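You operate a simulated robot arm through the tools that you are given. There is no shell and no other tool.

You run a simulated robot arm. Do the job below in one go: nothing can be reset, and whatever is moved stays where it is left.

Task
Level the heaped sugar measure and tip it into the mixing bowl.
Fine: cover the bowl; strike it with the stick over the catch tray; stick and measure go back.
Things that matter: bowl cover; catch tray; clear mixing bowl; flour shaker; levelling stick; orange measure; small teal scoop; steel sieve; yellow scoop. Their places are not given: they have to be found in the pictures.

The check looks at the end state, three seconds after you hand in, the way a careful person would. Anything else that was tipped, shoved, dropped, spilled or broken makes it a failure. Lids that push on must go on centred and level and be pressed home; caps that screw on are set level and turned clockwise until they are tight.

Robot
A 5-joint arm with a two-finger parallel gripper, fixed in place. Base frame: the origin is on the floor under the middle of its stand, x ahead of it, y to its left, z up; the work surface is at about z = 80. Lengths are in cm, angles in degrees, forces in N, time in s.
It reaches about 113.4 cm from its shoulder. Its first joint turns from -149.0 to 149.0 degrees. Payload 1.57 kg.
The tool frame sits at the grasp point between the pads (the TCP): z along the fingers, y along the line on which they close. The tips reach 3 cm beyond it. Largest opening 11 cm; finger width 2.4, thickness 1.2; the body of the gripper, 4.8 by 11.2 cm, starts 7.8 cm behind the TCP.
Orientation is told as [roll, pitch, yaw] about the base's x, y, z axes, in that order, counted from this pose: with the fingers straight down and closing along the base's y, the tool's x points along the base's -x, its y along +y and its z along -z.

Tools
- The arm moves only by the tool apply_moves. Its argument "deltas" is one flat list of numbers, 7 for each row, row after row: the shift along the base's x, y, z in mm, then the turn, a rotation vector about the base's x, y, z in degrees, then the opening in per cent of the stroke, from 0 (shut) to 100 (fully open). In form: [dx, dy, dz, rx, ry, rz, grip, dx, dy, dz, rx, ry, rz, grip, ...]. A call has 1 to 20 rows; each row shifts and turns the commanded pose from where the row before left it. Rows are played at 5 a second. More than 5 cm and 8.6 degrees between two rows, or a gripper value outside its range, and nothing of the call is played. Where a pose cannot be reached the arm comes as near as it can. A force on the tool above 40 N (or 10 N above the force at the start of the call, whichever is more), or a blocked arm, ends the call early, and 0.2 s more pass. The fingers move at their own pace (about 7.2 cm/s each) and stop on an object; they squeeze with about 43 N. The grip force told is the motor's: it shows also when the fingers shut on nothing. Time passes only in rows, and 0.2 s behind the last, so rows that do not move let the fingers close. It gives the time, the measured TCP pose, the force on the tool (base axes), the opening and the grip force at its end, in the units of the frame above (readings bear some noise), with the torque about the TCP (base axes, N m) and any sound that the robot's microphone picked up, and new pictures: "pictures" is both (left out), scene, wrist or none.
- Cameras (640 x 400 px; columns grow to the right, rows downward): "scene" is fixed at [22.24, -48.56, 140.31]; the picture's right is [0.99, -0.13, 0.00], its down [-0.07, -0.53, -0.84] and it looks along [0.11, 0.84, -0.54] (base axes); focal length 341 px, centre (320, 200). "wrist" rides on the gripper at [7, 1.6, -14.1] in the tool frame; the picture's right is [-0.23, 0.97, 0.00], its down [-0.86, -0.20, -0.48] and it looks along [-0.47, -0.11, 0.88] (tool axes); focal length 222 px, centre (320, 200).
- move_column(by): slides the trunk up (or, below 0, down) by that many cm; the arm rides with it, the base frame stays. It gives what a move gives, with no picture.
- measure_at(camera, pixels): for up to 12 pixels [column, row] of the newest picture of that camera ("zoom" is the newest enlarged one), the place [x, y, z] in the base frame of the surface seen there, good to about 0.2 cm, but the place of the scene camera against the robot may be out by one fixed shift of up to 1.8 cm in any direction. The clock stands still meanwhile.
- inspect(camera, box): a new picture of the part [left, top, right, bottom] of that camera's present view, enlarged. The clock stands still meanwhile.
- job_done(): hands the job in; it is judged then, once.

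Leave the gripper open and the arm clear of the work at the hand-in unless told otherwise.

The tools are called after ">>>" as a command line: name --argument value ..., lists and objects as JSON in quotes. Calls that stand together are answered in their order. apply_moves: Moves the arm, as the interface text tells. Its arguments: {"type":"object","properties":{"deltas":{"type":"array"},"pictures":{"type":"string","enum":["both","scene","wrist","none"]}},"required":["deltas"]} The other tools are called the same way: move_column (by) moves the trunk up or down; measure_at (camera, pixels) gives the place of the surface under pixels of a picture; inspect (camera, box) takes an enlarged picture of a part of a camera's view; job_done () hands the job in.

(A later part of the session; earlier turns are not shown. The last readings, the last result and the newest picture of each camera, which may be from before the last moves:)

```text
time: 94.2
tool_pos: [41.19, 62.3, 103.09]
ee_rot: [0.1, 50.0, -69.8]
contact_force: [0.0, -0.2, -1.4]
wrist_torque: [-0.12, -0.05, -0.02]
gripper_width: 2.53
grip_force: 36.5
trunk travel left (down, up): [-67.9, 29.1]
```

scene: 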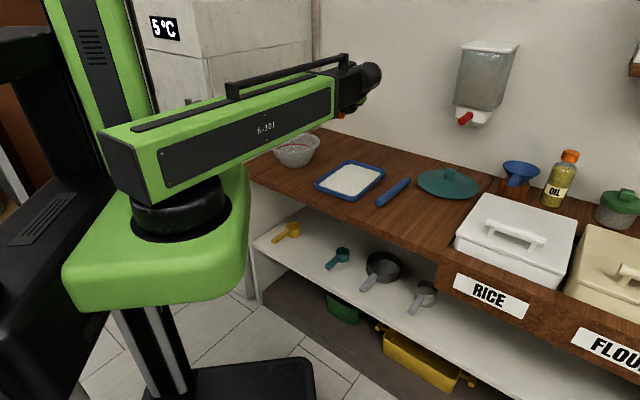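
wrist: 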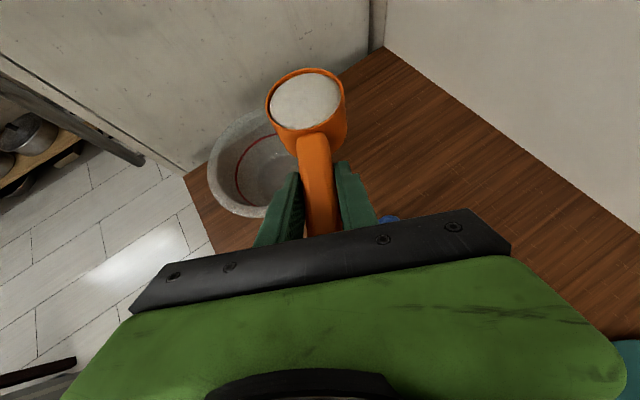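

The cup is full and steady, on its way to the bowl. I'll continue the second half to (36.5,72.5) with yaw −50.

>>> apply_moves --deltas '[-4.7, 10.2, 0, 0, 0, 2, 0, -4.7, 10.2, 0, 0, 0, 2, 0, -4.7, 10.2, 0, 0, 0, 2, 0, -4.7, 10.2, 0, 0, 0, 2, 0, -4.7, 10.2, 0, 0, 0, 2, 0, -4.7, 10.2, 0, 0, 0, 2, 0, -4.7, 10.2, 0, 0, 0, 2, 0, -4.7, 10.2, 0, 0, 0, 2, 0, -4.7, 10.2, 0, 0, 0, 2, 0, -4.7, 10.2, 0, 0, 0, 2, 0, 0, 0, 0, 0, 0, 0, 0]' --pictures "both"

>>> inspect --camera "scene" --box '[240, 60, 400, 180]'

```text
time: 96.6
tool_pos: [36.26, 72.44, 103.0]
ee_rot: [0.1, 49.9, -49.9]
contact_force: [0.1, 0.6, -1.5]
wrist_torque: [-0.08, -0.07, -0.03]
gripper_width: 2.56
grip_force: 36.7
trunk travel left (down, up): [-67.9, 29.1]
```

scene: 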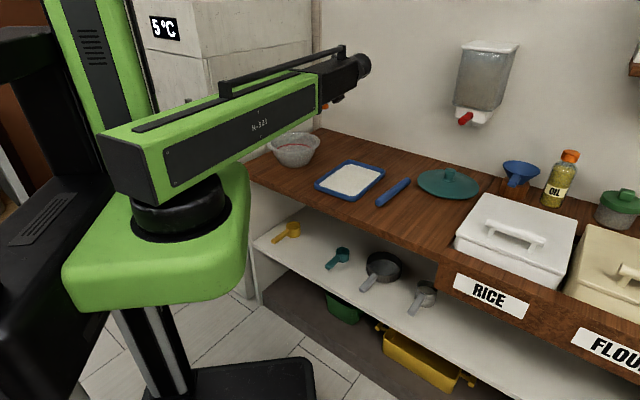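
wrist: 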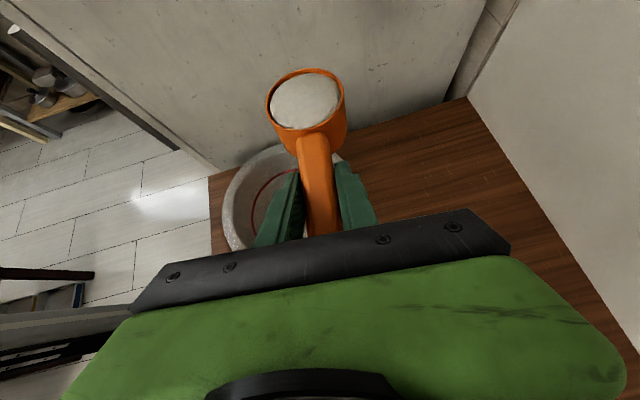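

```text
3.33 times, centred on (320, 120) of scene
```

zoom: 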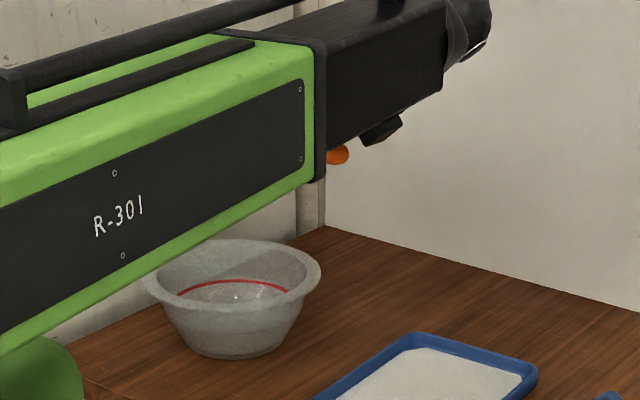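

The measure is above the bowl. I'll lower 1.2 cm, then start rolling the gripper about its own axis in small steps (two rows of 6°) to check the direction.

>>> move_column --by -1.2

>>> apply_moves --deltas '[0, 0, 0, 2.955, -3.522, 3.858, 0, 0, 0, 0, 2.955, -3.522, 3.858, 0, 0, 0, 0, 0, 0, 0, 0]' --pictures "both"

```text
time: 97.2
tool_pos: [36.24, 72.35, 101.82]
ee_rot: [0.1, 50.0, -50.0]
contact_force: [0.3, -0.2, -2.0]
wrist_torque: [-0.11, -0.11, -0.02]
gripper_width: 2.54
grip_force: 36.6
trunk travel left (down, up): [-66.7, 30.3]
```

```text
time: 98.0
tool_pos: [36.36, 72.49, 101.77]
ee_rot: [14.0, 48.5, -31.5]
contact_force: [-0.7, 0.3, -1.2]
wrist_torque: [-0.08, -0.1, -0.01]
gripper_width: 2.57
grip_force: 36.7
trunk travel left (down, up): [-66.7, 30.3]
```

scene: 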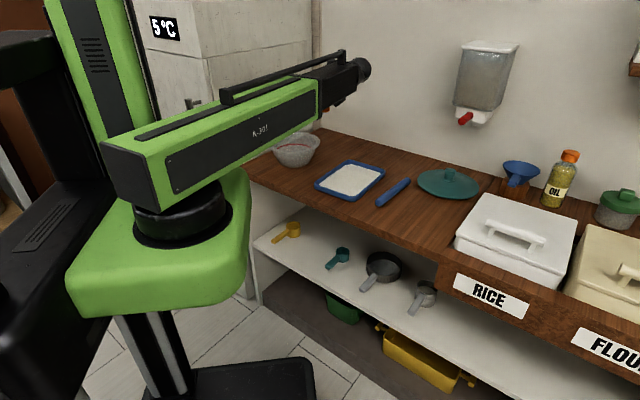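
wrist: 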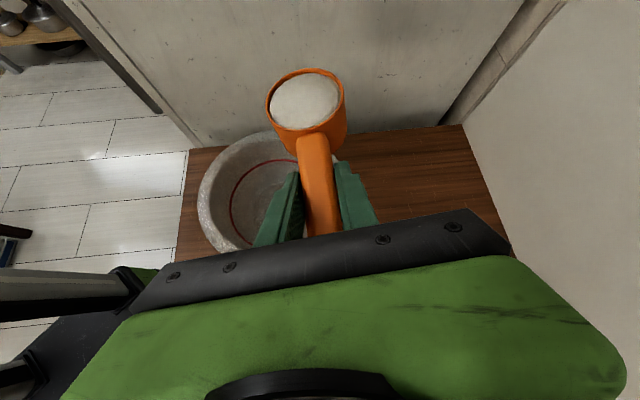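

Rolling works, the sugar is still in, and the cup swings over the bowl as planned. I'll continue to about 60° roll (tip ≈45°) while keeping the lip over the bowl's middle.

>>> apply_moves --deltas '[0, 0, 0, 2.955, -3.522, 3.858, 0, 0, 0, 0, 2.955, -3.522, 3.858, 0, 0, 0, 0, 2.955, -3.522, 3.858, 0, 0, 0, 0, 2.955, -3.522, 3.858, 0, 0, 0, 0, 2.955, -3.522, 3.858, 0, 0, 3.3, 0, 2.955, -3.522, 3.858, 0, 0, 3.3, 0, 2.955, -3.522, 3.858, 0, 0, 3.3, 0, 2.955, -3.522, 3.858, 0]' --pictures "both"

```text
time: 99.8
tool_pos: [36.31, 73.26, 101.84]
ee_rot: [45.9, 22.4, 19.9]
contact_force: [-0.3, -0.6, -1.3]
wrist_torque: [-0.03, -0.08, 0.03]
gripper_width: 2.55
grip_force: 36.6
trunk travel left (down, up): [-66.7, 30.3]
```

scene: 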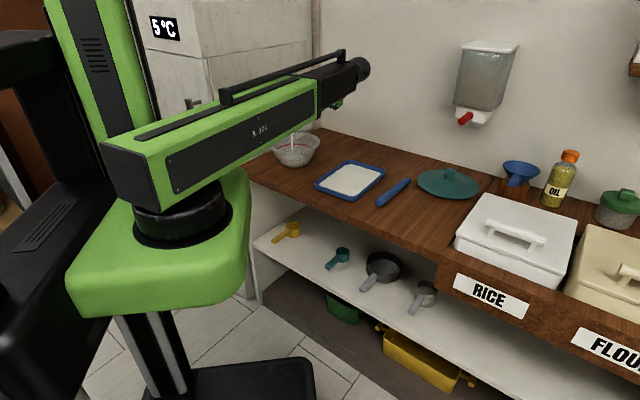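
wrist: 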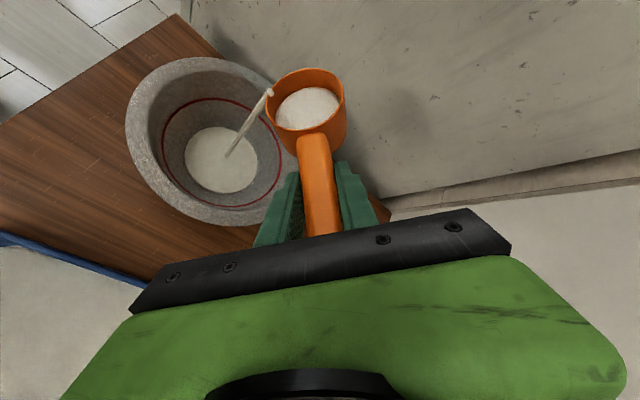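

Sugar is pouring in a stream from the lip into the middle of the bowl. Continuing to 90° roll with the compensation, then holding briefly.

>>> apply_moves --deltas '[-2.4, 2.6, 0, 2.955, -3.522, 3.858, 0, -2.4, 2.6, 0, 2.955, -3.522, 3.858, 0, -2.4, 2.6, 0, 2.955, -3.522, 3.858, 0, -2.4, 2.6, 0, 2.955, -3.522, 3.858, 0, -2.4, 2.6, 0, 2.955, -3.522, 3.858, 0, 0, 0, 0, 0, 0, 0, 0, 0, 0, 0, 0, 0, 0, 0]' --pictures "both"

```text
time: 101.4
tool_pos: [35.08, 74.72, 101.94]
ee_rot: [50.0, -0.1, 40.1]
contact_force: [-0.3, -1.1, -1.0]
wrist_torque: [-0.01, -0.03, -0.01]
gripper_width: 2.53
grip_force: 36.7
trunk travel left (down, up): [-66.7, 30.3]
```

scene: 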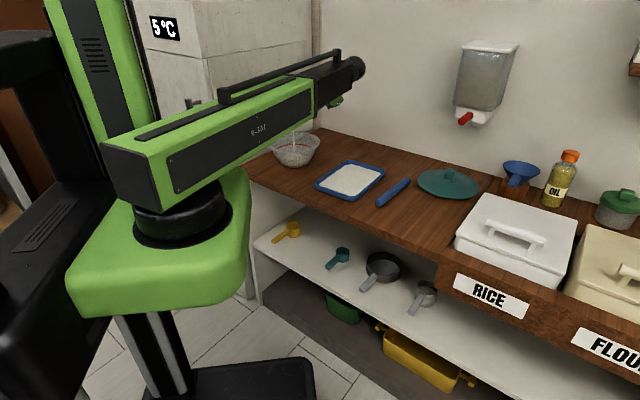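
wrist: 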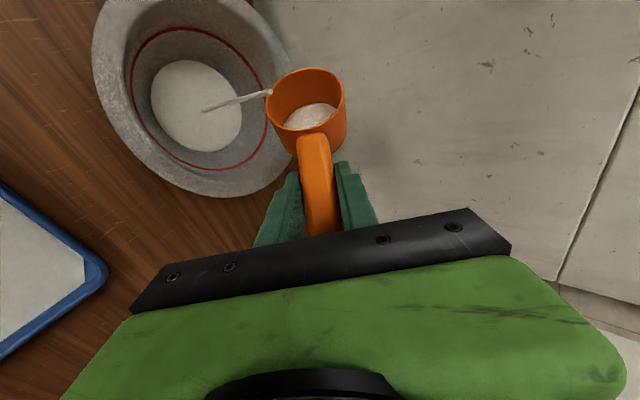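

The stream still lands centrally and the cup is emptying. Next 90° to 120°.

>>> apply_moves --deltas '[-4.6, 0.2, 0, 2.955, -3.522, 3.858, 0, -4.6, 0.2, 0, 2.955, -3.522, 3.858, 0, -4.6, 0, 0, 2.955, -3.522, 3.858, 0, -4.6, 0, 0, 2.955, -3.522, 3.858, 0, -4.6, 0, 0, 2.955, -3.522, 3.858, 0, 0, 0, 0, 0, 0, 0, 0, 0, 0, 0, 0, 0, 0, 0]' --pictures "both"

```text
time: 103.0
tool_pos: [32.8, 74.74, 101.95]
ee_rot: [45.9, -22.6, 60.5]
contact_force: [-0.3, -0.7, -0.1]
wrist_torque: [0.0, -0.02, 0.01]
gripper_width: 2.54
grip_force: 36.7
trunk travel left (down, up): [-66.7, 30.3]
```

scene: 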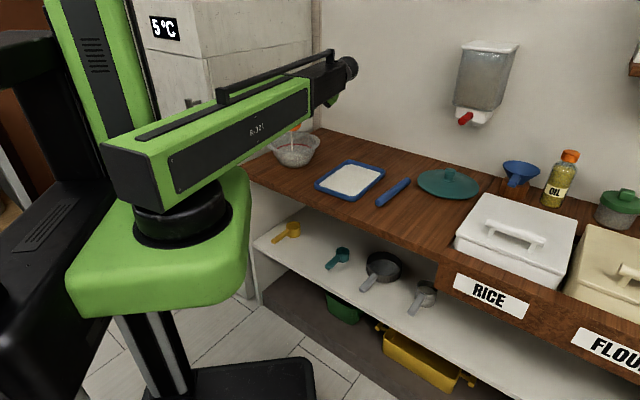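
wrist: 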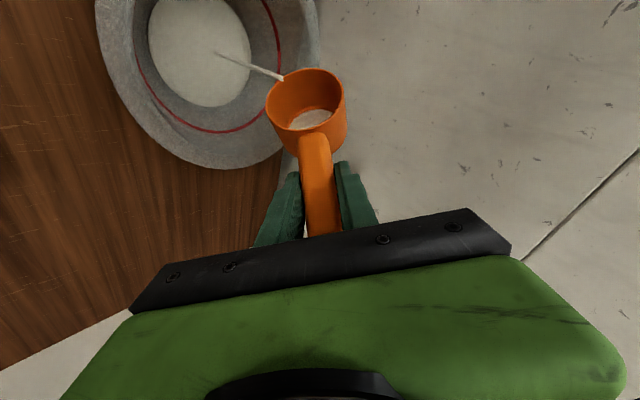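

Still pouring centrally; a little sugar is left. Continuing 120° to 180° with the matching shift.

>>> apply_moves --deltas '[-5.0, -1.8, 0, 2.955, -3.522, 3.858, 0, -5.0, -1.8, 0, 2.955, -3.522, 3.858, 0, -5.0, -1.8, 0, 2.955, -3.522, 3.858, 0, -5.0, -1.8, 0, 2.955, -3.522, 3.858, 0, -5.0, -1.8, 0, 2.955, -3.522, 3.858, 0, 0, 0, 0, 0, 0, 0, 0, -4.8, -3.2, 0, 2.955, -3.522, 3.858, 0, -4.8, -3.2, 0, 2.955, -3.522, 3.858, 0, -4.8, -3.2, 0, 2.955, -3.522, 3.858, 0, -4.8, -3.2, 0, 2.955, -3.522, 3.858, 0, -4.8, -3.2, 0, 2.955, -3.522, 3.858, 0, 0, 0, 0, 0, 0, 0, 0, 0, 0, 0, 0, 0, 0, 0]' --pictures "both"

>>> inspect --camera "scene" --box '[250, 90, 370, 180]'

```text
time: 105.8
tool_pos: [27.92, 72.06, 101.89]
ee_rot: [-0.1, -50.1, 130.3]
contact_force: [0.7, -0.9, -0.6]
wrist_torque: [-0.05, -0.01, -0.01]
gripper_width: 2.52
grip_force: 36.6
trunk travel left (down, up): [-66.7, 30.3]
```

scene: 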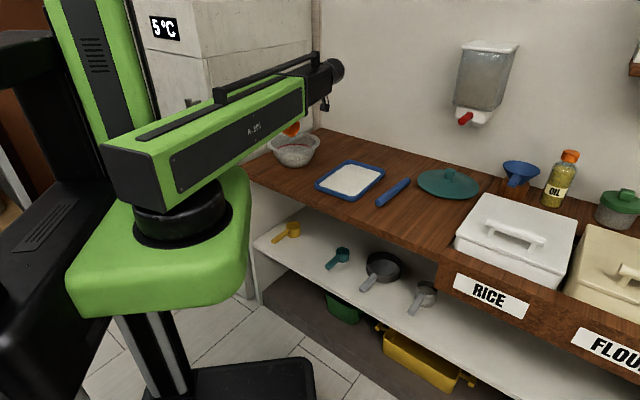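
wrist: 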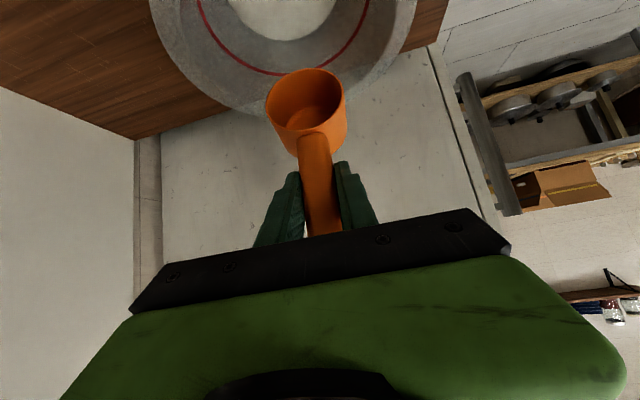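

```text
4.44 times, centred on (310, 135) of scene
```

zoom: 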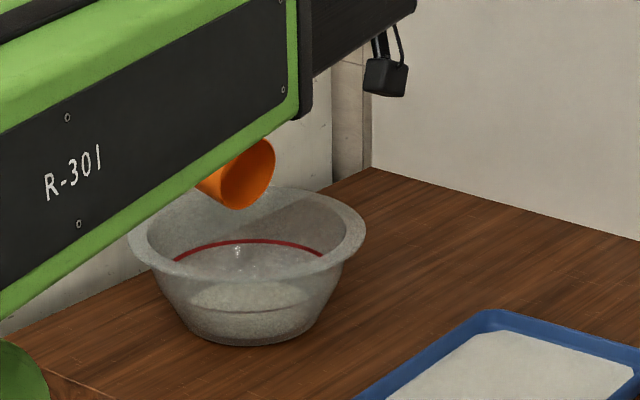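

The stream has stopped and the inside of the cup shows orange. I'll zoom in to check it's empty and that all sugar is in the bowl.

>>> inspect --camera "wrist" --box '[140, 0, 440, 170]'

```text
2.13 times, centred on (290, 85) of wrist
```

zoom: 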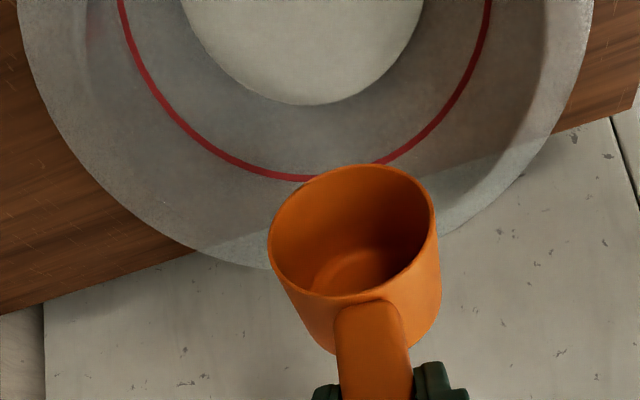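

The measure is empty. I'll raise 3 cm and roll the gripper back upright along the same path.

>>> move_column --by 3

>>> apply_moves --deltas '[3.5, 0.5, 0, -3.694, 4.403, -4.82, 0, 3.5, 0.5, 0, -3.694, 4.403, -4.82, 0, 3.5, 0.5, 0, -3.694, 4.403, -4.82, 0, 3.5, 0.5, 0, -3.694, 4.403, -4.82, 0, 3.5, 0.5, 0, -3.694, 4.403, -4.82, 0, 3.5, 0.5, 0, -3.694, 4.403, -4.82, 0, 3.5, 0.5, 0, -3.694, 4.403, -4.82, 0, 3.5, 0.5, 0, -3.694, 4.403, -4.82, 0, 3.5, 0.5, 0, -3.694, 4.403, -4.82, 0, 3.5, 0.5, 0, -3.694, 4.403, -4.82, 0, 3.5, 0.5, 0, -3.694, 4.403, -4.82, 0, 3.5, 0.5, 0, -3.694, 4.403, -4.82, 0]' --pictures "none"

>>> apply_moves --deltas '[3.5, 0.5, 0, -3.694, 4.403, -4.82, 0, 3.5, 0.5, 0, -3.694, 4.403, -4.82, 0, 3.5, 0.5, 0, -3.694, 4.403, -4.82, 0, 3.5, 0.5, 0, -3.694, 4.403, -4.82, 0, 3.5, 0.5, 0, -3.694, 4.403, -4.82, 0, 3.5, 0.5, 0, -3.694, 4.403, -4.82, 0, 3.5, 0.5, 0, -3.694, 4.403, -4.82, 0, 3.5, 0.5, 0, -3.694, 4.403, -4.82, 0, 3.5, 0.5, 0, -3.694, 4.403, -4.82, 0, 3.5, 0.5, 0, -3.694, 4.403, -4.82, 0, 3.5, 0.5, 0, -3.694, 4.403, -4.82, 0, 3.5, 0.5, 0, -3.694, 4.403, -4.82, 0, 0, 0, 0, 0, 0, 0, 0]' --pictures "both"

```text
time: 106.5
tool_pos: [27.84, 72.21, 104.81]
ee_rot: [-0.1, -50.0, 130.4]
contact_force: [0.3, -0.1, -0.7]
wrist_torque: [0.0, -0.03, -0.03]
gripper_width: 2.53
grip_force: 37.1
trunk travel left (down, up): [-69.7, 27.3]
```

```text
time: 109.2
tool_pos: [32.11, 72.95, 104.92]
ee_rot: [50.0, -0.1, 40.1]
contact_force: [-0.3, -0.2, -0.7]
wrist_torque: [0.01, -0.02, -0.03]
gripper_width: 2.52
grip_force: 36.4
trunk travel left (down, up): [-69.7, 27.3]
```

```text
time: 112.0
tool_pos: [36.33, 73.31, 104.83]
ee_rot: [0.2, 50.0, -49.8]
contact_force: [0.3, -0.8, -0.1]
wrist_torque: [-0.05, 0.0, 0.04]
gripper_width: 2.51
grip_force: 36.8
trunk travel left (down, up): [-69.7, 27.3]
```

scene: 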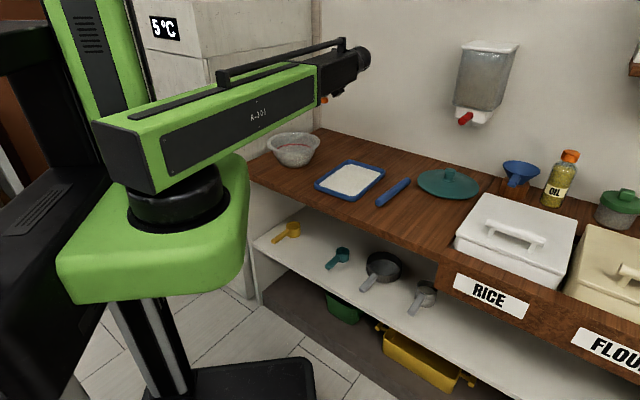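
wrist: 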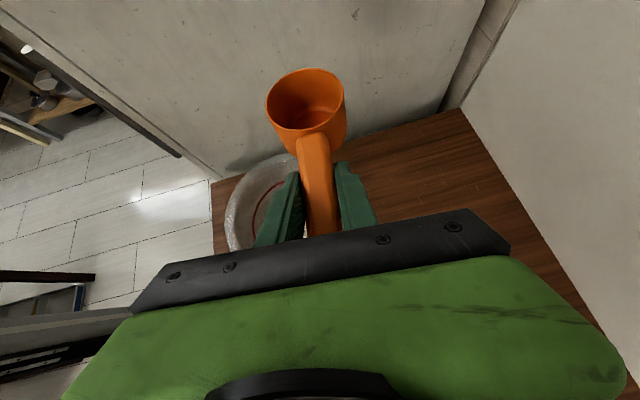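

Upright again and empty. Moving back to the tray spot (45.6,52.0), yaw −90, at this height.

>>> apply_moves --deltas '[6.2, -14.2, 0, 0, 0, -2.67, 0, 6.2, -14.2, 0, 0, 0, -2.67, 0, 6.2, -14.2, 0, 0, 0, -2.67, 0, 6.2, -14.2, 0, 0, 0, -2.67, 0, 6.2, -14.2, 0, 0, 0, -2.67, 0, 6.2, -14.2, 0, 0, 0, -2.67, 0, 6.2, -14.2, 0, 0, 0, -2.67, 0, 6.2, -14.2, 0, 0, 0, -2.67, 0, 6.2, -14.2, 0, 0, 0, -2.67, 0, 6.2, -14.2, 0, 0, 0, -2.67, 0, 6.2, -14.2, 0, 0, 0, -2.67, 0, 6.2, -14.2, 0, 0, 0, -2.67, 0, 6.2, -14.2, 0, 0, 0, -2.67, 0, 6.2, -14.2, 0, 0, 0, -2.67, 0, 6.2, -14.2, 0, 0, 0, -2.67, 0, 0, 0, 0, 0, 0, 0, 0]' --pictures "both"

```text
time: 115.3
tool_pos: [45.68, 52.14, 104.9]
ee_rot: [0.4, 50.0, -89.7]
contact_force: [0.1, -0.5, 0.7]
wrist_torque: [-0.03, 0.0, 0.0]
gripper_width: 2.5
grip_force: 36.6
trunk travel left (down, up): [-69.7, 27.3]
```

scene: 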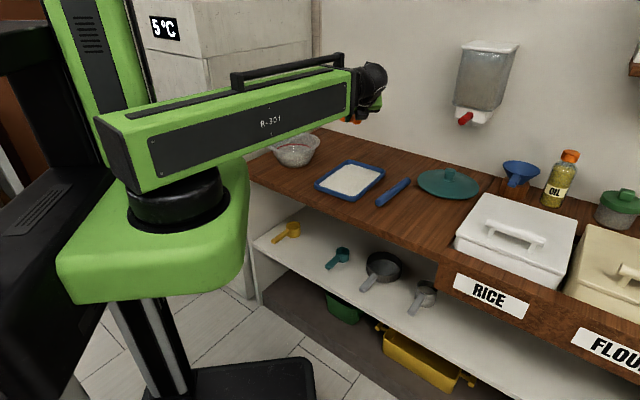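
wrist: 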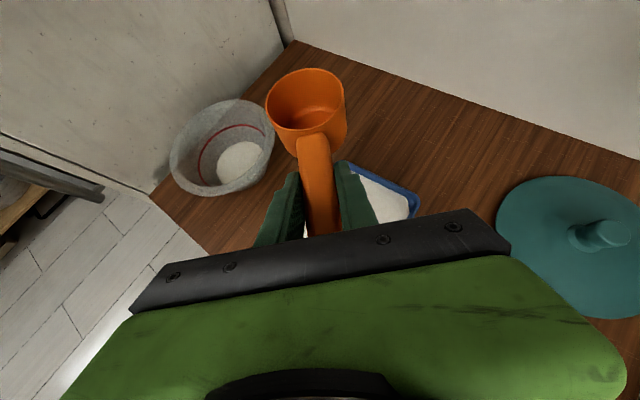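

Above the tray. I'll shift 1 cm away from the tray wall, then lower 19.6 cm to just above the floor and feel down.

>>> apply_moves --deltas '[6.7, -8.4, 0, 0, 0, 0, 0, 0, 0, 0, 0, 0, 0, 0]' --pictures "none"

>>> move_column --by -17

>>> move_column --by -2.9

>>> apply_moves --deltas '[0, 0, 0, 0, 0, 0, 0]' --pictures "wrist"

```text
time: 116.0
tool_pos: [46.23, 51.21, 104.83]
ee_rot: [0.4, 50.0, -89.7]
contact_force: [-0.2, -0.4, -1.1]
wrist_torque: [-0.07, 0.02, 0.02]
gripper_width: 2.49
grip_force: 36.1
trunk travel left (down, up): [-69.7, 27.3]
```

```text
time: 117.9
tool_pos: [46.32, 51.13, 87.83]
ee_rot: [0.4, 49.9, -89.7]
contact_force: [0.3, 0.5, -0.7]
wrist_torque: [-0.03, 0.02, 0.01]
gripper_width: 2.51
grip_force: 36.7
trunk travel left (down, up): [-52.7, 44.3]
```

```text
time: 118.6
tool_pos: [46.4, 51.22, 84.95]
ee_rot: [0.3, 50.0, -89.6]
contact_force: [-0.3, -0.4, -1.2]
wrist_torque: [0.0, 0.03, 0.01]
gripper_width: 2.54
grip_force: 36.6
trunk travel left (down, up): [-49.8, 47.2]
```

```text
time: 119.0
tool_pos: [46.26, 50.98, 84.97]
ee_rot: [0.4, 50.0, -89.7]
contact_force: [0.2, 0.5, -1.0]
wrist_torque: [-0.03, -0.02, 0.04]
gripper_width: 2.51
grip_force: 37.1
trunk travel left (down, up): [-49.8, 47.2]
```

wrist: 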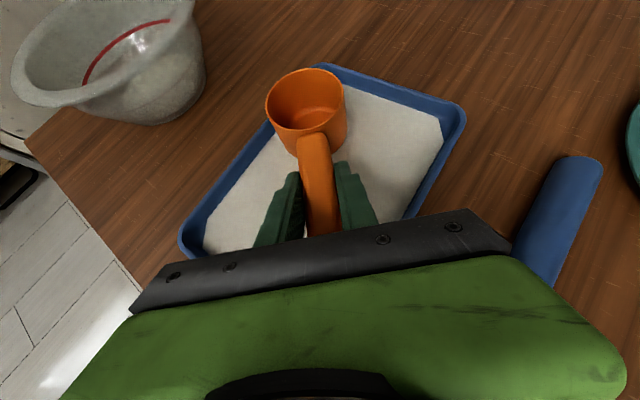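

Just above the tray floor with no contact. Stepping down by 1–1.5 mm until it is felt.

>>> move_column --by -0.2

>>> move_column --by -0.1

>>> move_column --by -0.1

```text
time: 119.5
tool_pos: [46.26, 51.2, 84.62]
ee_rot: [0.4, 49.9, -89.7]
contact_force: [0.8, 0.1, -0.4]
wrist_torque: [-0.03, -0.01, -0.01]
gripper_width: 2.5
grip_force: 36.8
trunk travel left (down, up): [-49.6, 47.4]
```

```text
time: 120.0
tool_pos: [46.27, 51.24, 84.65]
ee_rot: [0.4, 49.9, -89.7]
contact_force: [-0.4, 0.1, 0.2]
wrist_torque: [-0.04, 0.0, -0.01]
gripper_width: 2.54
grip_force: 37.1
trunk travel left (down, up): [-49.5, 47.5]
```

```text
time: 120.5
tool_pos: [46.23, 51.29, 84.66]
ee_rot: [0.4, 50.1, -89.7]
contact_force: [-0.4, 0.6, 5.2]
wrist_torque: [0.44, 0.11, -0.05]
gripper_width: 2.56
grip_force: 37.1
trunk travel left (down, up): [-49.4, 47.6]
```

The cup touches the tray floor at the same column height as when picked up. Releasing gently.

>>> apply_moves --deltas '[0, 0, 0, 0, 0, 0, 25, 0, 0, 0, 0, 0, 0, 28, 0, 0, 0, 0, 0, 0, 32, 0, 0, 0, 0, 0, 0, 38, 0, 0, 0, 0, 0, 0, 45, 0, 0, 0, 0, 0, 0, 55, 0, 0, 0, 0, 0, 0, 55]' --pictures "wrist"

```text
time: 122.2
tool_pos: [46.4, 51.24, 84.57]
ee_rot: [0.5, 50.0, -89.7]
contact_force: [0.7, 0.2, -0.1]
wrist_torque: [-0.01, 0.0, -0.01]
gripper_width: 6.07
grip_force: 0.0
trunk travel left (down, up): [-49.4, 47.6]
```

wrist: 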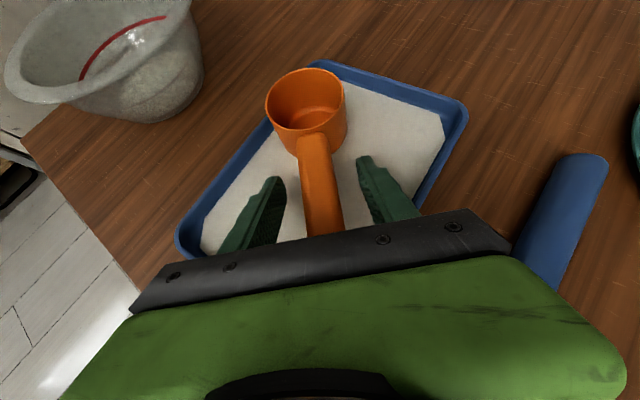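

Released; the measure stands in the tray. Raise 18 cm, bring the fingers back to vertical, then turn to yaw +90 for the regrasp.

>>> move_column --by 18

>>> apply_moves --deltas '[0, 0, -21.9, -7.14, 0, 0, 55, 0, 0, -19.2, -7.14, 0, 0, 55, 0, 0, -16, -7.14, 0, 0, 55, 0, 0, -12.9, -7.14, 0, 0, 55, 0, 0, -9.2, -7.14, 0, 0, 55, 0, 0, -5.7, -7.14, 0, 0, 55, 0, 0, -1.9, -7.14, 0, 0, 55, 0, 0, 0, 0, 0, 8.2, 55, 0, 0, 0, 0, 0, 8.2, 55, 0, 0, 0, 0, 0, 8.2, 55, 0, 0, 0, 0, 0, 8.2, 55, 0, 0, 0, 0, 0, 8.2, 55, 0, 0, 0, 0, 0, 8.2, 55, 0, 0, 0, 0, 0, 8.2, 55, 0, 0, 0, 0, 0, 8.2, 55, 0, 0, 0, 0, 0, 8.2, 55, 0, 0, 0, 0, 0, 8.2, 55, 0, 0, 0, 0, 0, 8.2, 55]' --pictures "none"

>>> apply_moves --deltas '[0, 0, 0, 0, 0, 8.2, 55, 0, 0, 0, 0, 0, 8.2, 55, 0, 0, 0, 0, 0, 8.2, 55, 0, 0, 0, 0, 0, 8.2, 55, 0, 0, 0, 0, 0, 8.2, 55, 0, 0, 0, 0, 0, 8.2, 55, 0, 0, 0, 0, 0, 8.2, 55, 0, 0, 0, 0, 0, 8.2, 55, 0, 0, 0, 0, 0, 8.2, 55, 0, 0, 0, 0, 0, 8.2, 55, 0, 0, 0, 0, 0, 7.5, 55, 0, 0, 0, 0, 0, 0, 55]' --pictures "both"

```text
time: 124.2
tool_pos: [46.31, 51.25, 102.43]
ee_rot: [0.4, 49.9, -89.7]
contact_force: [0.0, -0.5, -0.7]
wrist_torque: [-0.01, 0.04, 0.03]
gripper_width: 6.04
grip_force: 0.1
trunk travel left (down, up): [-67.4, 29.6]
```

```text
time: 128.0
tool_pos: [46.3, 51.24, 94.12]
ee_rot: [0.2, -0.1, 0.5]
contact_force: [0.1, -0.3, 0.3]
wrist_torque: [0.0, -0.02, 0.03]
gripper_width: 6.05
grip_force: 0.0
trunk travel left (down, up): [-67.4, 29.6]
```

```text
time: 130.6
tool_pos: [46.38, 51.09, 93.98]
ee_rot: [0.2, -0.1, 89.9]
contact_force: [0.3, 0.1, -0.8]
wrist_torque: [-0.03, 0.03, 0.03]
gripper_width: 6.07
grip_force: 0.0
trunk travel left (down, up): [-67.4, 29.6]
```

scene: 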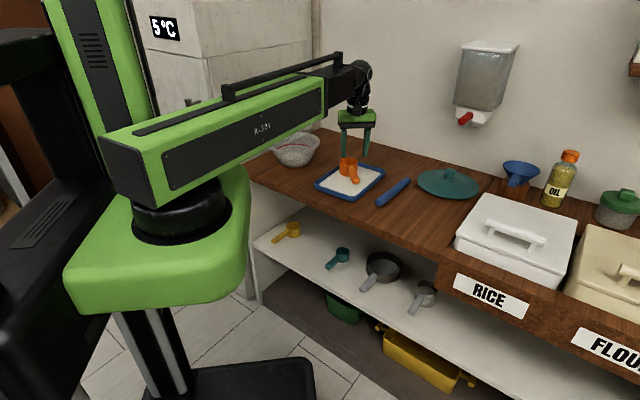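
wrist: 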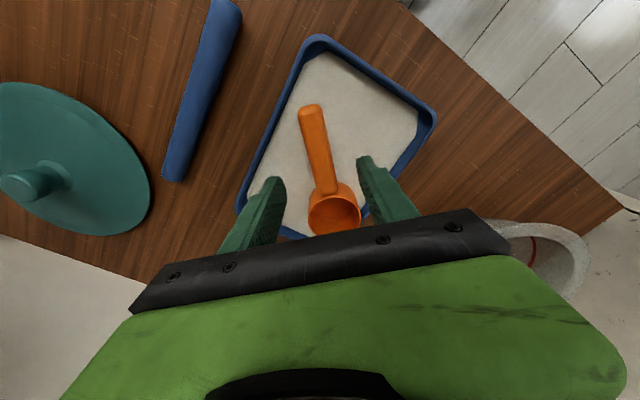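

The handle is between the open fingers. I'll measure it before lowering.

>>> measure_at --camera "wrist" --pixels '[[311, 112], [315, 130], [319, 150], [324, 172], [327, 185], [310, 150], [329, 150], [335, 213], [310, 205], [358, 205]]'

>>> inspect --camera "wrist" --box '[220, 80, 440, 250]'

```text
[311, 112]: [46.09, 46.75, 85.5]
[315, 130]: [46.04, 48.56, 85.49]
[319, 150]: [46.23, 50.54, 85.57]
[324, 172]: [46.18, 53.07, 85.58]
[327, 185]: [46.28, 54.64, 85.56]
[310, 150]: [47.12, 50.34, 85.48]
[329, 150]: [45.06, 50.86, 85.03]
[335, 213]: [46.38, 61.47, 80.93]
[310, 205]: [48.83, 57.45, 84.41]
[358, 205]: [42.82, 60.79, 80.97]
```

```text
2.35 times, centred on (330, 165) of wrist
```

zoom: 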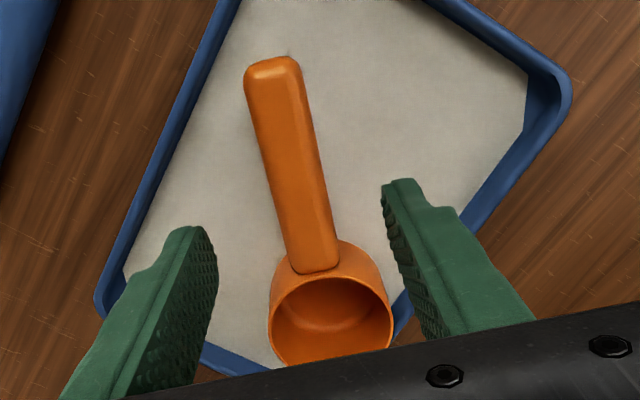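

The handle centreline is at x≈46.15. I'll shift 2 mm, lower to z≈84.9, and close gently.

>>> apply_moves --deltas '[-2.2, 0, 0, 0, 0, 0, 55, 0, 0, 0, 0, 0, 0, 55]' --pictures "none"

>>> move_column --by -9.1

>>> apply_moves --deltas '[0, 0, 0, 0, 0, 0, 45, 0, 0, 0, 0, 0, 0, 38, 0, 0, 0, 0, 0, 0, 32, 0, 0, 0, 0, 0, 0, 27, 0, 0, 0, 0, 0, 0, 23, 0, 0, 0, 0, 0, 0, 18, 0, 0, 0, 0, 0, 0, 10, 0, 0, 0, 0, 0, 0, 0, 0, 0, 0, 0, 0, 0, 0, 0, 0, 0, 0, 0, 0, 0]' --pictures "both"

```text
time: 131.2
tool_pos: [45.98, 51.12, 94.04]
ee_rot: [0.2, -0.1, 90.0]
contact_force: [-0.7, 0.7, 0.1]
wrist_torque: [-0.03, 0.0, 0.03]
gripper_width: 6.06
grip_force: 0.0
trunk travel left (down, up): [-67.4, 29.6]
```

```text
time: 132.4
tool_pos: [46.1, 51.04, 84.95]
ee_rot: [0.2, -0.1, 89.9]
contact_force: [0.1, -0.9, -0.1]
wrist_torque: [0.01, 0.0, 0.0]
gripper_width: 6.07
grip_force: 0.0
trunk travel left (down, up): [-58.3, 38.7]
```

```text
time: 134.6
tool_pos: [45.99, 51.12, 85.01]
ee_rot: [0.1, 0.0, 89.9]
contact_force: [-0.1, 0.2, 0.1]
wrist_torque: [0.02, -0.03, 0.01]
gripper_width: 2.52
grip_force: 36.5
trunk travel left (down, up): [-58.3, 38.7]
```

scene: 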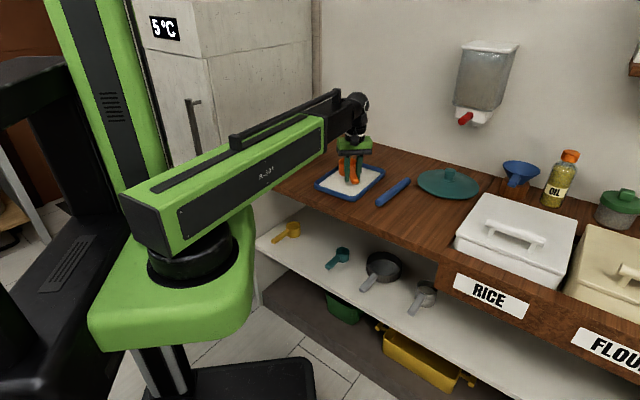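
wrist: 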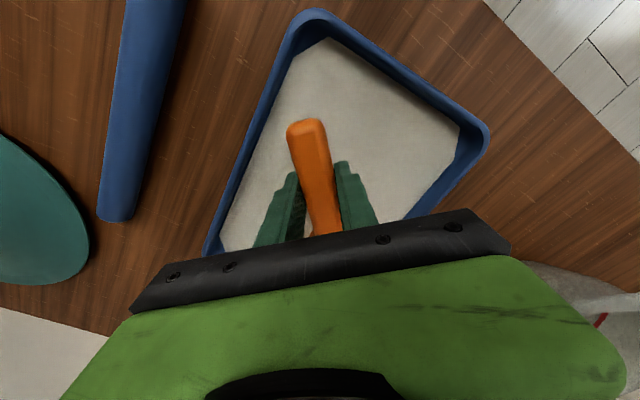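

Gripped. Lift 1.5 cm, turn −41° to restore the original heading, and shift so the cup sits at its original place (50.05,56.4).

>>> move_column --by 1.5

>>> apply_moves --deltas '[-2.2, -1.35, 0, 0, 0, -5.85, 0, -2.2, -1.35, 0, 0, 0, -5.85, 0, -2.2, -1.35, 0, 0, 0, -5.85, 0, -2.2, -1.35, 0, 0, 0, -5.85, 0, -2.2, -1.35, 0, 0, 0, -5.85, 0, -2.2, -1.35, 0, 0, 0, -5.85, 0, 0, 0, 0, 0, 0, -5.85, 0, 0, 0, 0, 0, 0, 0, 0]' --pictures "both"

>>> inspect --camera "scene" --box '[310, 130, 420, 210]'

```text
time: 135.2
tool_pos: [46.01, 51.15, 86.41]
ee_rot: [0.3, 0.0, 89.9]
contact_force: [-1.0, -1.0, 0.0]
wrist_torque: [-0.06, -0.02, -0.02]
gripper_width: 2.53
grip_force: 36.7
trunk travel left (down, up): [-59.8, 37.2]
```

```text
time: 137.0
tool_pos: [44.75, 50.24, 86.41]
ee_rot: [0.2, -0.1, 48.9]
contact_force: [0.1, -0.1, -0.8]
wrist_torque: [-0.03, -0.01, 0.01]
gripper_width: 2.53
grip_force: 36.5
trunk travel left (down, up): [-59.8, 37.2]
```

scene: 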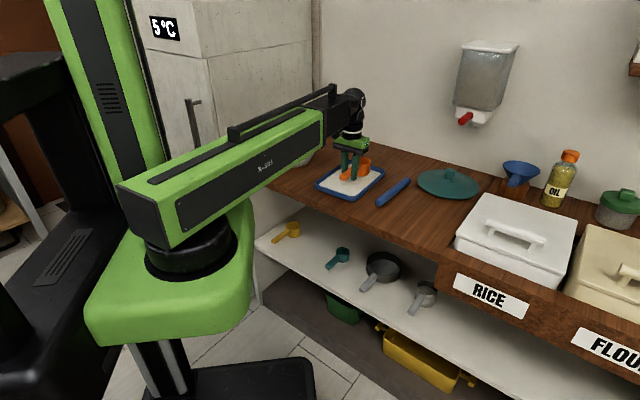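
wrist: 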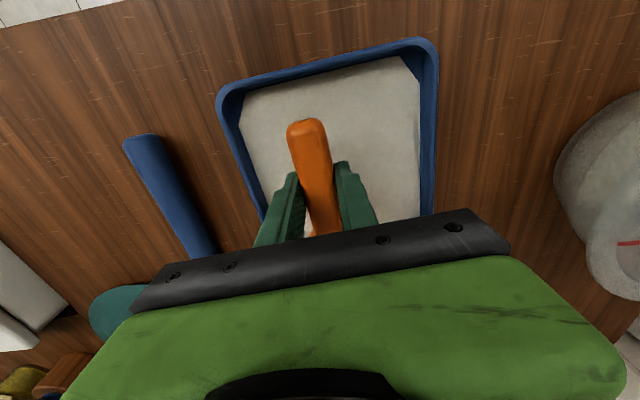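

```text
5.00 times, centred on (365, 170) of scene
```

zoom: 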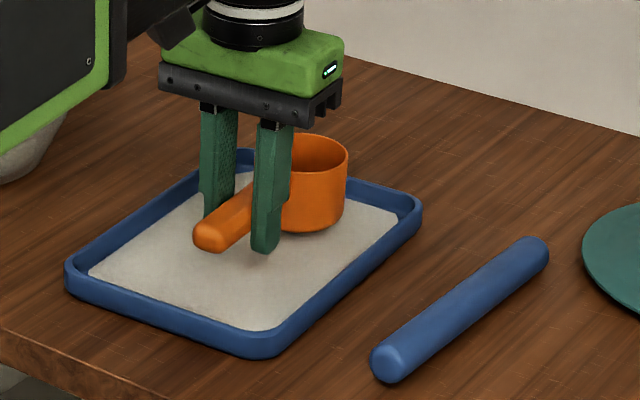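

The measure is over its original place and heading. Lower 1.3 cm, then feel the last millimetres.

>>> move_column --by -1.3

>>> move_column --by -0.1

>>> move_column --by -0.1

```text
time: 137.7
tool_pos: [44.67, 50.3, 85.19]
ee_rot: [0.2, -0.2, 48.9]
contact_force: [-0.7, 0.6, -0.4]
wrist_torque: [-0.02, 0.0, -0.01]
gripper_width: 2.55
grip_force: 36.8
trunk travel left (down, up): [-58.5, 38.5]
```

```text
time: 138.2
tool_pos: [44.79, 50.24, 85.04]
ee_rot: [0.2, 0.0, 48.9]
contact_force: [-0.3, 0.2, -1.2]
wrist_torque: [-0.03, 0.04, -0.01]
gripper_width: 2.52
grip_force: 37.0
trunk travel left (down, up): [-58.4, 38.6]
```

```text
time: 138.7
tool_pos: [44.83, 50.32, 84.86]
ee_rot: [0.1, -0.1, 49.0]
contact_force: [-0.8, -0.6, 0.9]
wrist_torque: [0.0, -0.06, 0.02]
gripper_width: 2.52
grip_force: 36.7
trunk travel left (down, up): [-58.3, 38.7]
```

Light contact is felt at the original height. Releasing gently.

>>> apply_moves --deltas '[0, 0, 0, 0, 0, 0, 25, 0, 0, 0, 0, 0, 0, 28, 0, 0, 0, 0, 0, 0, 32, 0, 0, 0, 0, 0, 0, 38, 0, 0, 0, 0, 0, 0, 45, 0, 0, 0, 0, 0, 0, 55, 0, 0, 0, 0, 0, 0, 55]' --pictures "none"

>>> move_column --by 20

>>> apply_moves --deltas '[0, 0, 0, 0, 0, 0, 55]' --pictures "both"

>>> inspect --camera "wrist" --box '[180, 60, 460, 260]'

```text
time: 140.3
tool_pos: [44.71, 50.27, 85.03]
ee_rot: [0.2, -0.1, 48.9]
contact_force: [-0.3, -0.6, 0.6]
wrist_torque: [-0.01, 0.01, 0.03]
gripper_width: 6.05
grip_force: 0.0
trunk travel left (down, up): [-58.3, 38.7]
```

```text
time: 142.4
tool_pos: [44.62, 50.39, 105.01]
ee_rot: [0.1, -0.1, 48.9]
contact_force: [-0.1, -0.2, 0.0]
wrist_torque: [-0.01, -0.02, 0.02]
gripper_width: 6.05
grip_force: 0.0
trunk travel left (down, up): [-78.3, 18.7]
```

```text
time: 142.8
tool_pos: [44.77, 50.15, 104.97]
ee_rot: [0.3, -0.1, 49.0]
contact_force: [0.5, 1.0, -0.5]
wrist_torque: [0.01, -0.02, -0.02]
gripper_width: 6.1
grip_force: 0.1
trunk travel left (down, up): [-78.3, 18.7]
```

scene: 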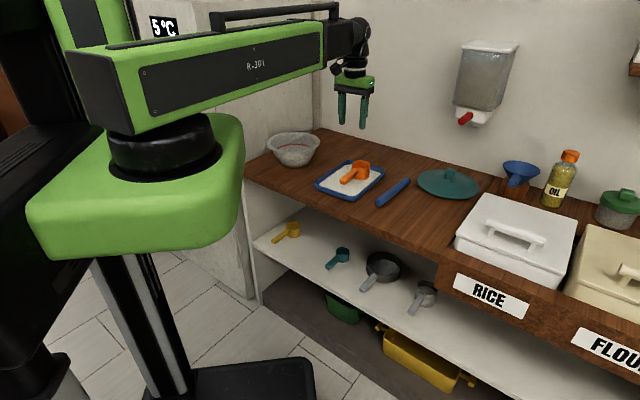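
wrist: 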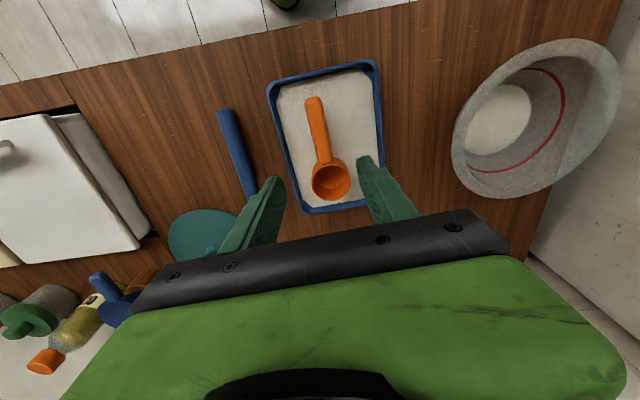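

```text
2.00 times, centred on (320, 160) of wrist
```

zoom: 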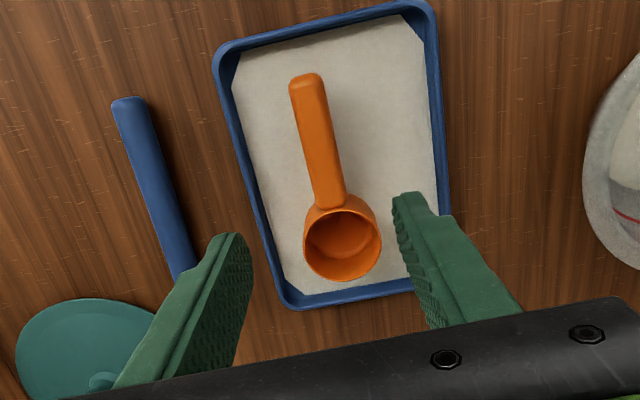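

The measure stands back on the tray exactly as at the start, empty. Now the lid. I'll move to (70,41) at this height with yaw 30 to look closely at the knob and the dispenser tap above it, keeping about 10 cm clear of the tap.

>>> apply_moves --deltas '[36.0, -12.4, 0, 0, 0, -2.7, 70, 36.0, -12.4, 0, 0, 0, -2.7, 70, 36.0, -12.4, 0, 0, 0, -2.7, 70, 36.0, -12.4, 0, 0, 0, -2.7, 70, 36.0, -12.4, 0, 0, 0, -2.7, 70, 36.0, -12.4, 0, 0, 0, -2.7, 70, 36.0, -12.4, 0, 0, 0, -2.8, 70, 0, 0, 0, 0, 0, 0, 70]' --pictures "both"

>>> inspect --camera "wrist" --box '[200, 80, 460, 240]'

>>> inspect --camera "scene" --box '[390, 30, 530, 220]'

```text
time: 144.6
tool_pos: [69.88, 41.67, 105.06]
ee_rot: [0.1, -0.1, 29.8]
contact_force: [0.1, 0.3, -0.3]
wrist_torque: [-0.01, -0.02, -0.02]
gripper_width: 7.68
grip_force: 0.0
trunk travel left (down, up): [-78.3, 18.7]
```

scene: 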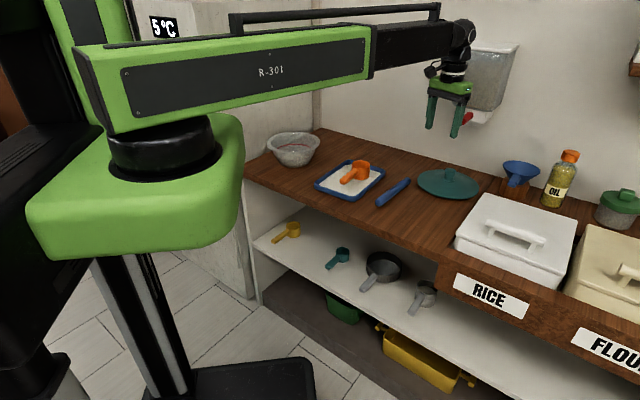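
wrist: 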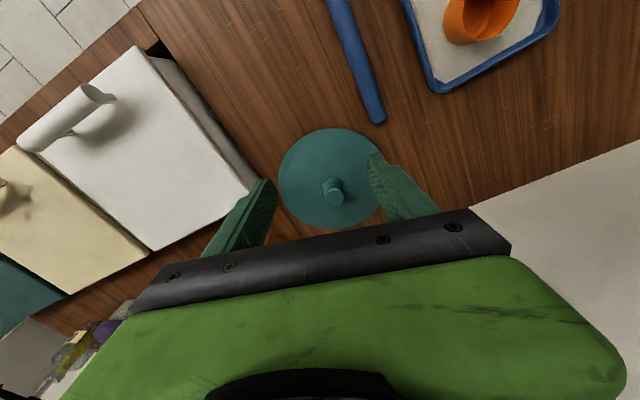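

```text
2.46 times, centred on (330, 160) of wrist
```

zoom: 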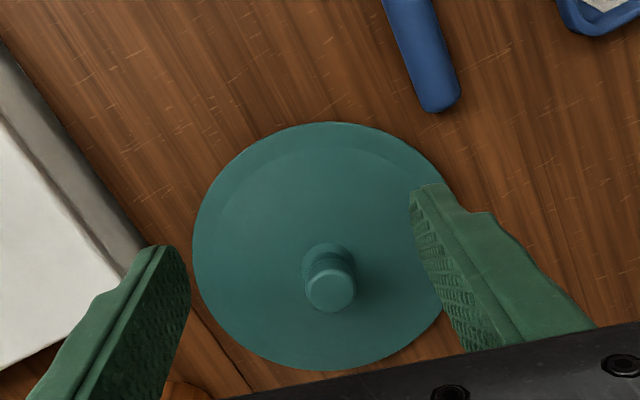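

```text
2.11 times, centred on (460, 125) of scene
```

zoom: 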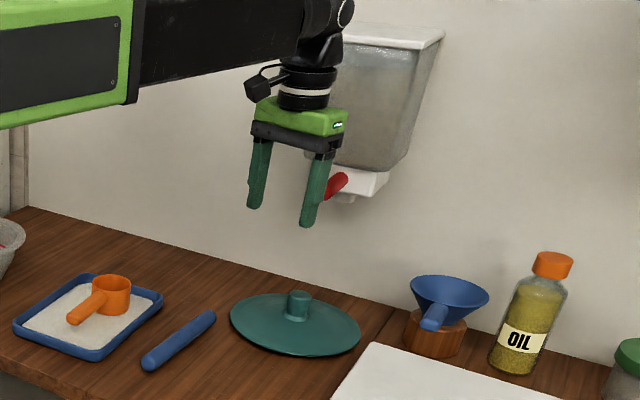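

Clear view. I'll measure the lid's edge, knob, and the neighbouring rice box and tap.

>>> measure_at --camera "wrist" --pixels '[[332, 130], [281, 185], [383, 190], [332, 228], [300, 147], [368, 147], [298, 217], [368, 215], [335, 197], [330, 180], [333, 186], [318, 178]]'

>>> measure_at --camera "scene" --pixels '[[449, 172], [449, 168], [444, 180], [455, 180], [419, 185], [479, 188], [448, 198], [449, 169], [468, 117], [520, 172], [475, 235], [500, 200]]'

>>> inspect --camera "scene" --box '[410, 160, 490, 210]'

```text
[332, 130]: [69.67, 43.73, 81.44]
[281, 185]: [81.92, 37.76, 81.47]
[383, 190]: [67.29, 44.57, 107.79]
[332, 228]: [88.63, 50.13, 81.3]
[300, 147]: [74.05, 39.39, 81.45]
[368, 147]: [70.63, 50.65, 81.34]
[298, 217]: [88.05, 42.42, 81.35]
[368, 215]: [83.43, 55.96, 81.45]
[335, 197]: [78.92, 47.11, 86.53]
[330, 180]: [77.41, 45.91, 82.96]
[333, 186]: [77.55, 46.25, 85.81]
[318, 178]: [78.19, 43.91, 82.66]
```

```text
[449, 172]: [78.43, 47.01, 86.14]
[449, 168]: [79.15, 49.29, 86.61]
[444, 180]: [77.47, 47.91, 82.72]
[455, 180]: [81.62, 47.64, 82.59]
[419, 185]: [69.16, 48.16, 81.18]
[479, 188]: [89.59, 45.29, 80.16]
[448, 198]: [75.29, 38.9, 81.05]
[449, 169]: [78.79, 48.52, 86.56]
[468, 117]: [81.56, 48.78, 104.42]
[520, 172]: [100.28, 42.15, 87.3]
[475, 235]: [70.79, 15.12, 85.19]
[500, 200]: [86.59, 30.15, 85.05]
```

```text
8.00 times, centred on (450, 185) of scene
```

zoom: 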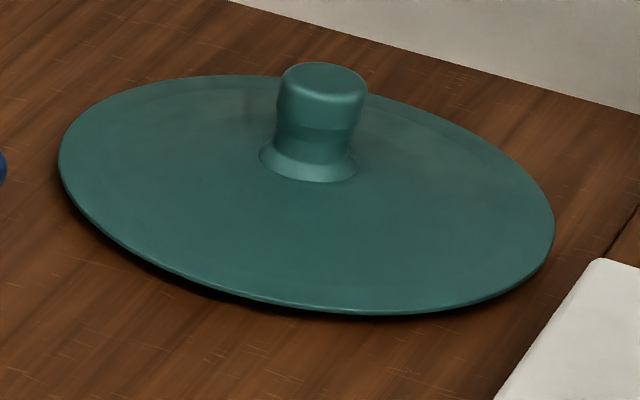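

The lid centre and knob are near (79.0,47.0). The knob runs from z≈82.8 to 86.5, about 3 cm wide, and the tap tip hangs at about (79,48,104) above it. I'll check the rice box corner next to the lid before planning the tilted grasp.

>>> measure_at --camera "wrist" --pixels '[[250, 190], [152, 245], [140, 55], [200, 95], [100, 90], [255, 200], [160, 50], [240, 165], [30, 140], [190, 130]]'

>>> inspect --camera "scene" --box '[430, 30, 530, 150]'

>>> measure_at --camera "zoom" --pixels '[[188, 275], [215, 262], [170, 300], [250, 290], [290, 260], [330, 100], [190, 290], [240, 310]]'

```text
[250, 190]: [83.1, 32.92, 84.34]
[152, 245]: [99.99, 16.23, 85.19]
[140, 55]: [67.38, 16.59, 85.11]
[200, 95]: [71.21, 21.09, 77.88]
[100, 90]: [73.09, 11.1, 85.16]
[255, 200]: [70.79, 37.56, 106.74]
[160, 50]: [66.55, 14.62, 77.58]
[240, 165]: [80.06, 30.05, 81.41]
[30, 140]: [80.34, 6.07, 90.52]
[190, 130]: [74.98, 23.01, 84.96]
```

```text
3.33 times, centred on (480, 90) of scene
```

zoom: 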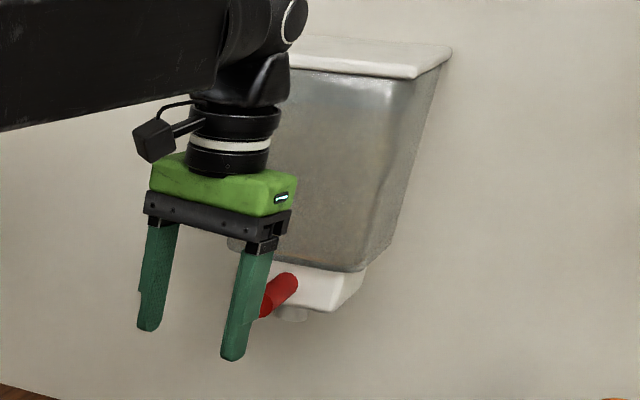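

```text
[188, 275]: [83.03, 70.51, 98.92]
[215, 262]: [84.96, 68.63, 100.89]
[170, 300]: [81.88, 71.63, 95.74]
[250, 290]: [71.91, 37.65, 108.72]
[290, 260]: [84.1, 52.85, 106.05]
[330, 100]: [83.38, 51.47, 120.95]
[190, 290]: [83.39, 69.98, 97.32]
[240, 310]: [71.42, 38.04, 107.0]
```

The rice box corner is 4 cm from the lid edge and lower than the gripper path, so it is clear. I'll set yaw 35 and tilt the fingers 50° outward here, about 8.5 cm short of the knob on the robot side.

>>> apply_moves --deltas '[7.5, 0, 0, 0, 0, 5.1, 65, 7.5, 0, 0, 0, 0, 0, 65, 0, 0, 1.9, 4.1, -5.85, 0, 65, 0, 0, 5.7, 4.1, -5.85, 0, 65, 0, 0, 9.2, 4.1, -5.85, 0, 65, 0, 0, 12.9, 4.1, -5.85, 0, 65, 0, 0, 16, 4.1, -5.85, 0, 65, 0, 0, 19.2, 4.1, -5.85, 0, 65, 0, 0, 21.9, 4.1, -5.85, 0, 65, 0, 0, 0, 0, 0, 0, 65]' --pictures "both"

```text
time: 146.8
tool_pos: [71.52, 41.45, 113.64]
ee_rot: [0.1, -50.3, 35.1]
contact_force: [-0.1, 0.7, -0.1]
wrist_torque: [0.0, 0.0, 0.01]
gripper_width: 7.15
grip_force: 0.1
trunk travel left (down, up): [-78.3, 18.7]
```

scene: 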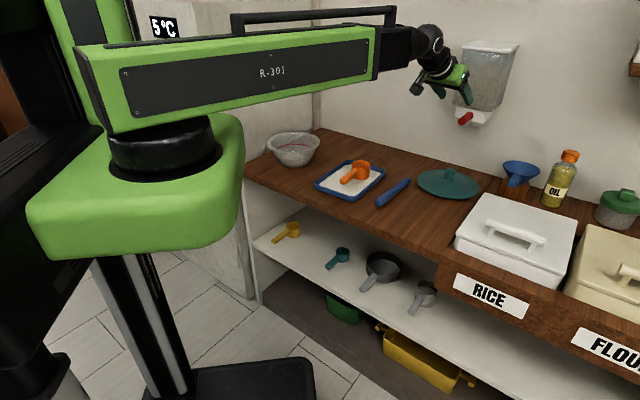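
wrist: 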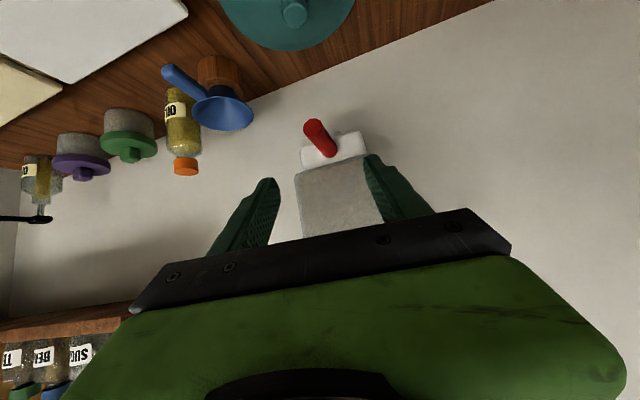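

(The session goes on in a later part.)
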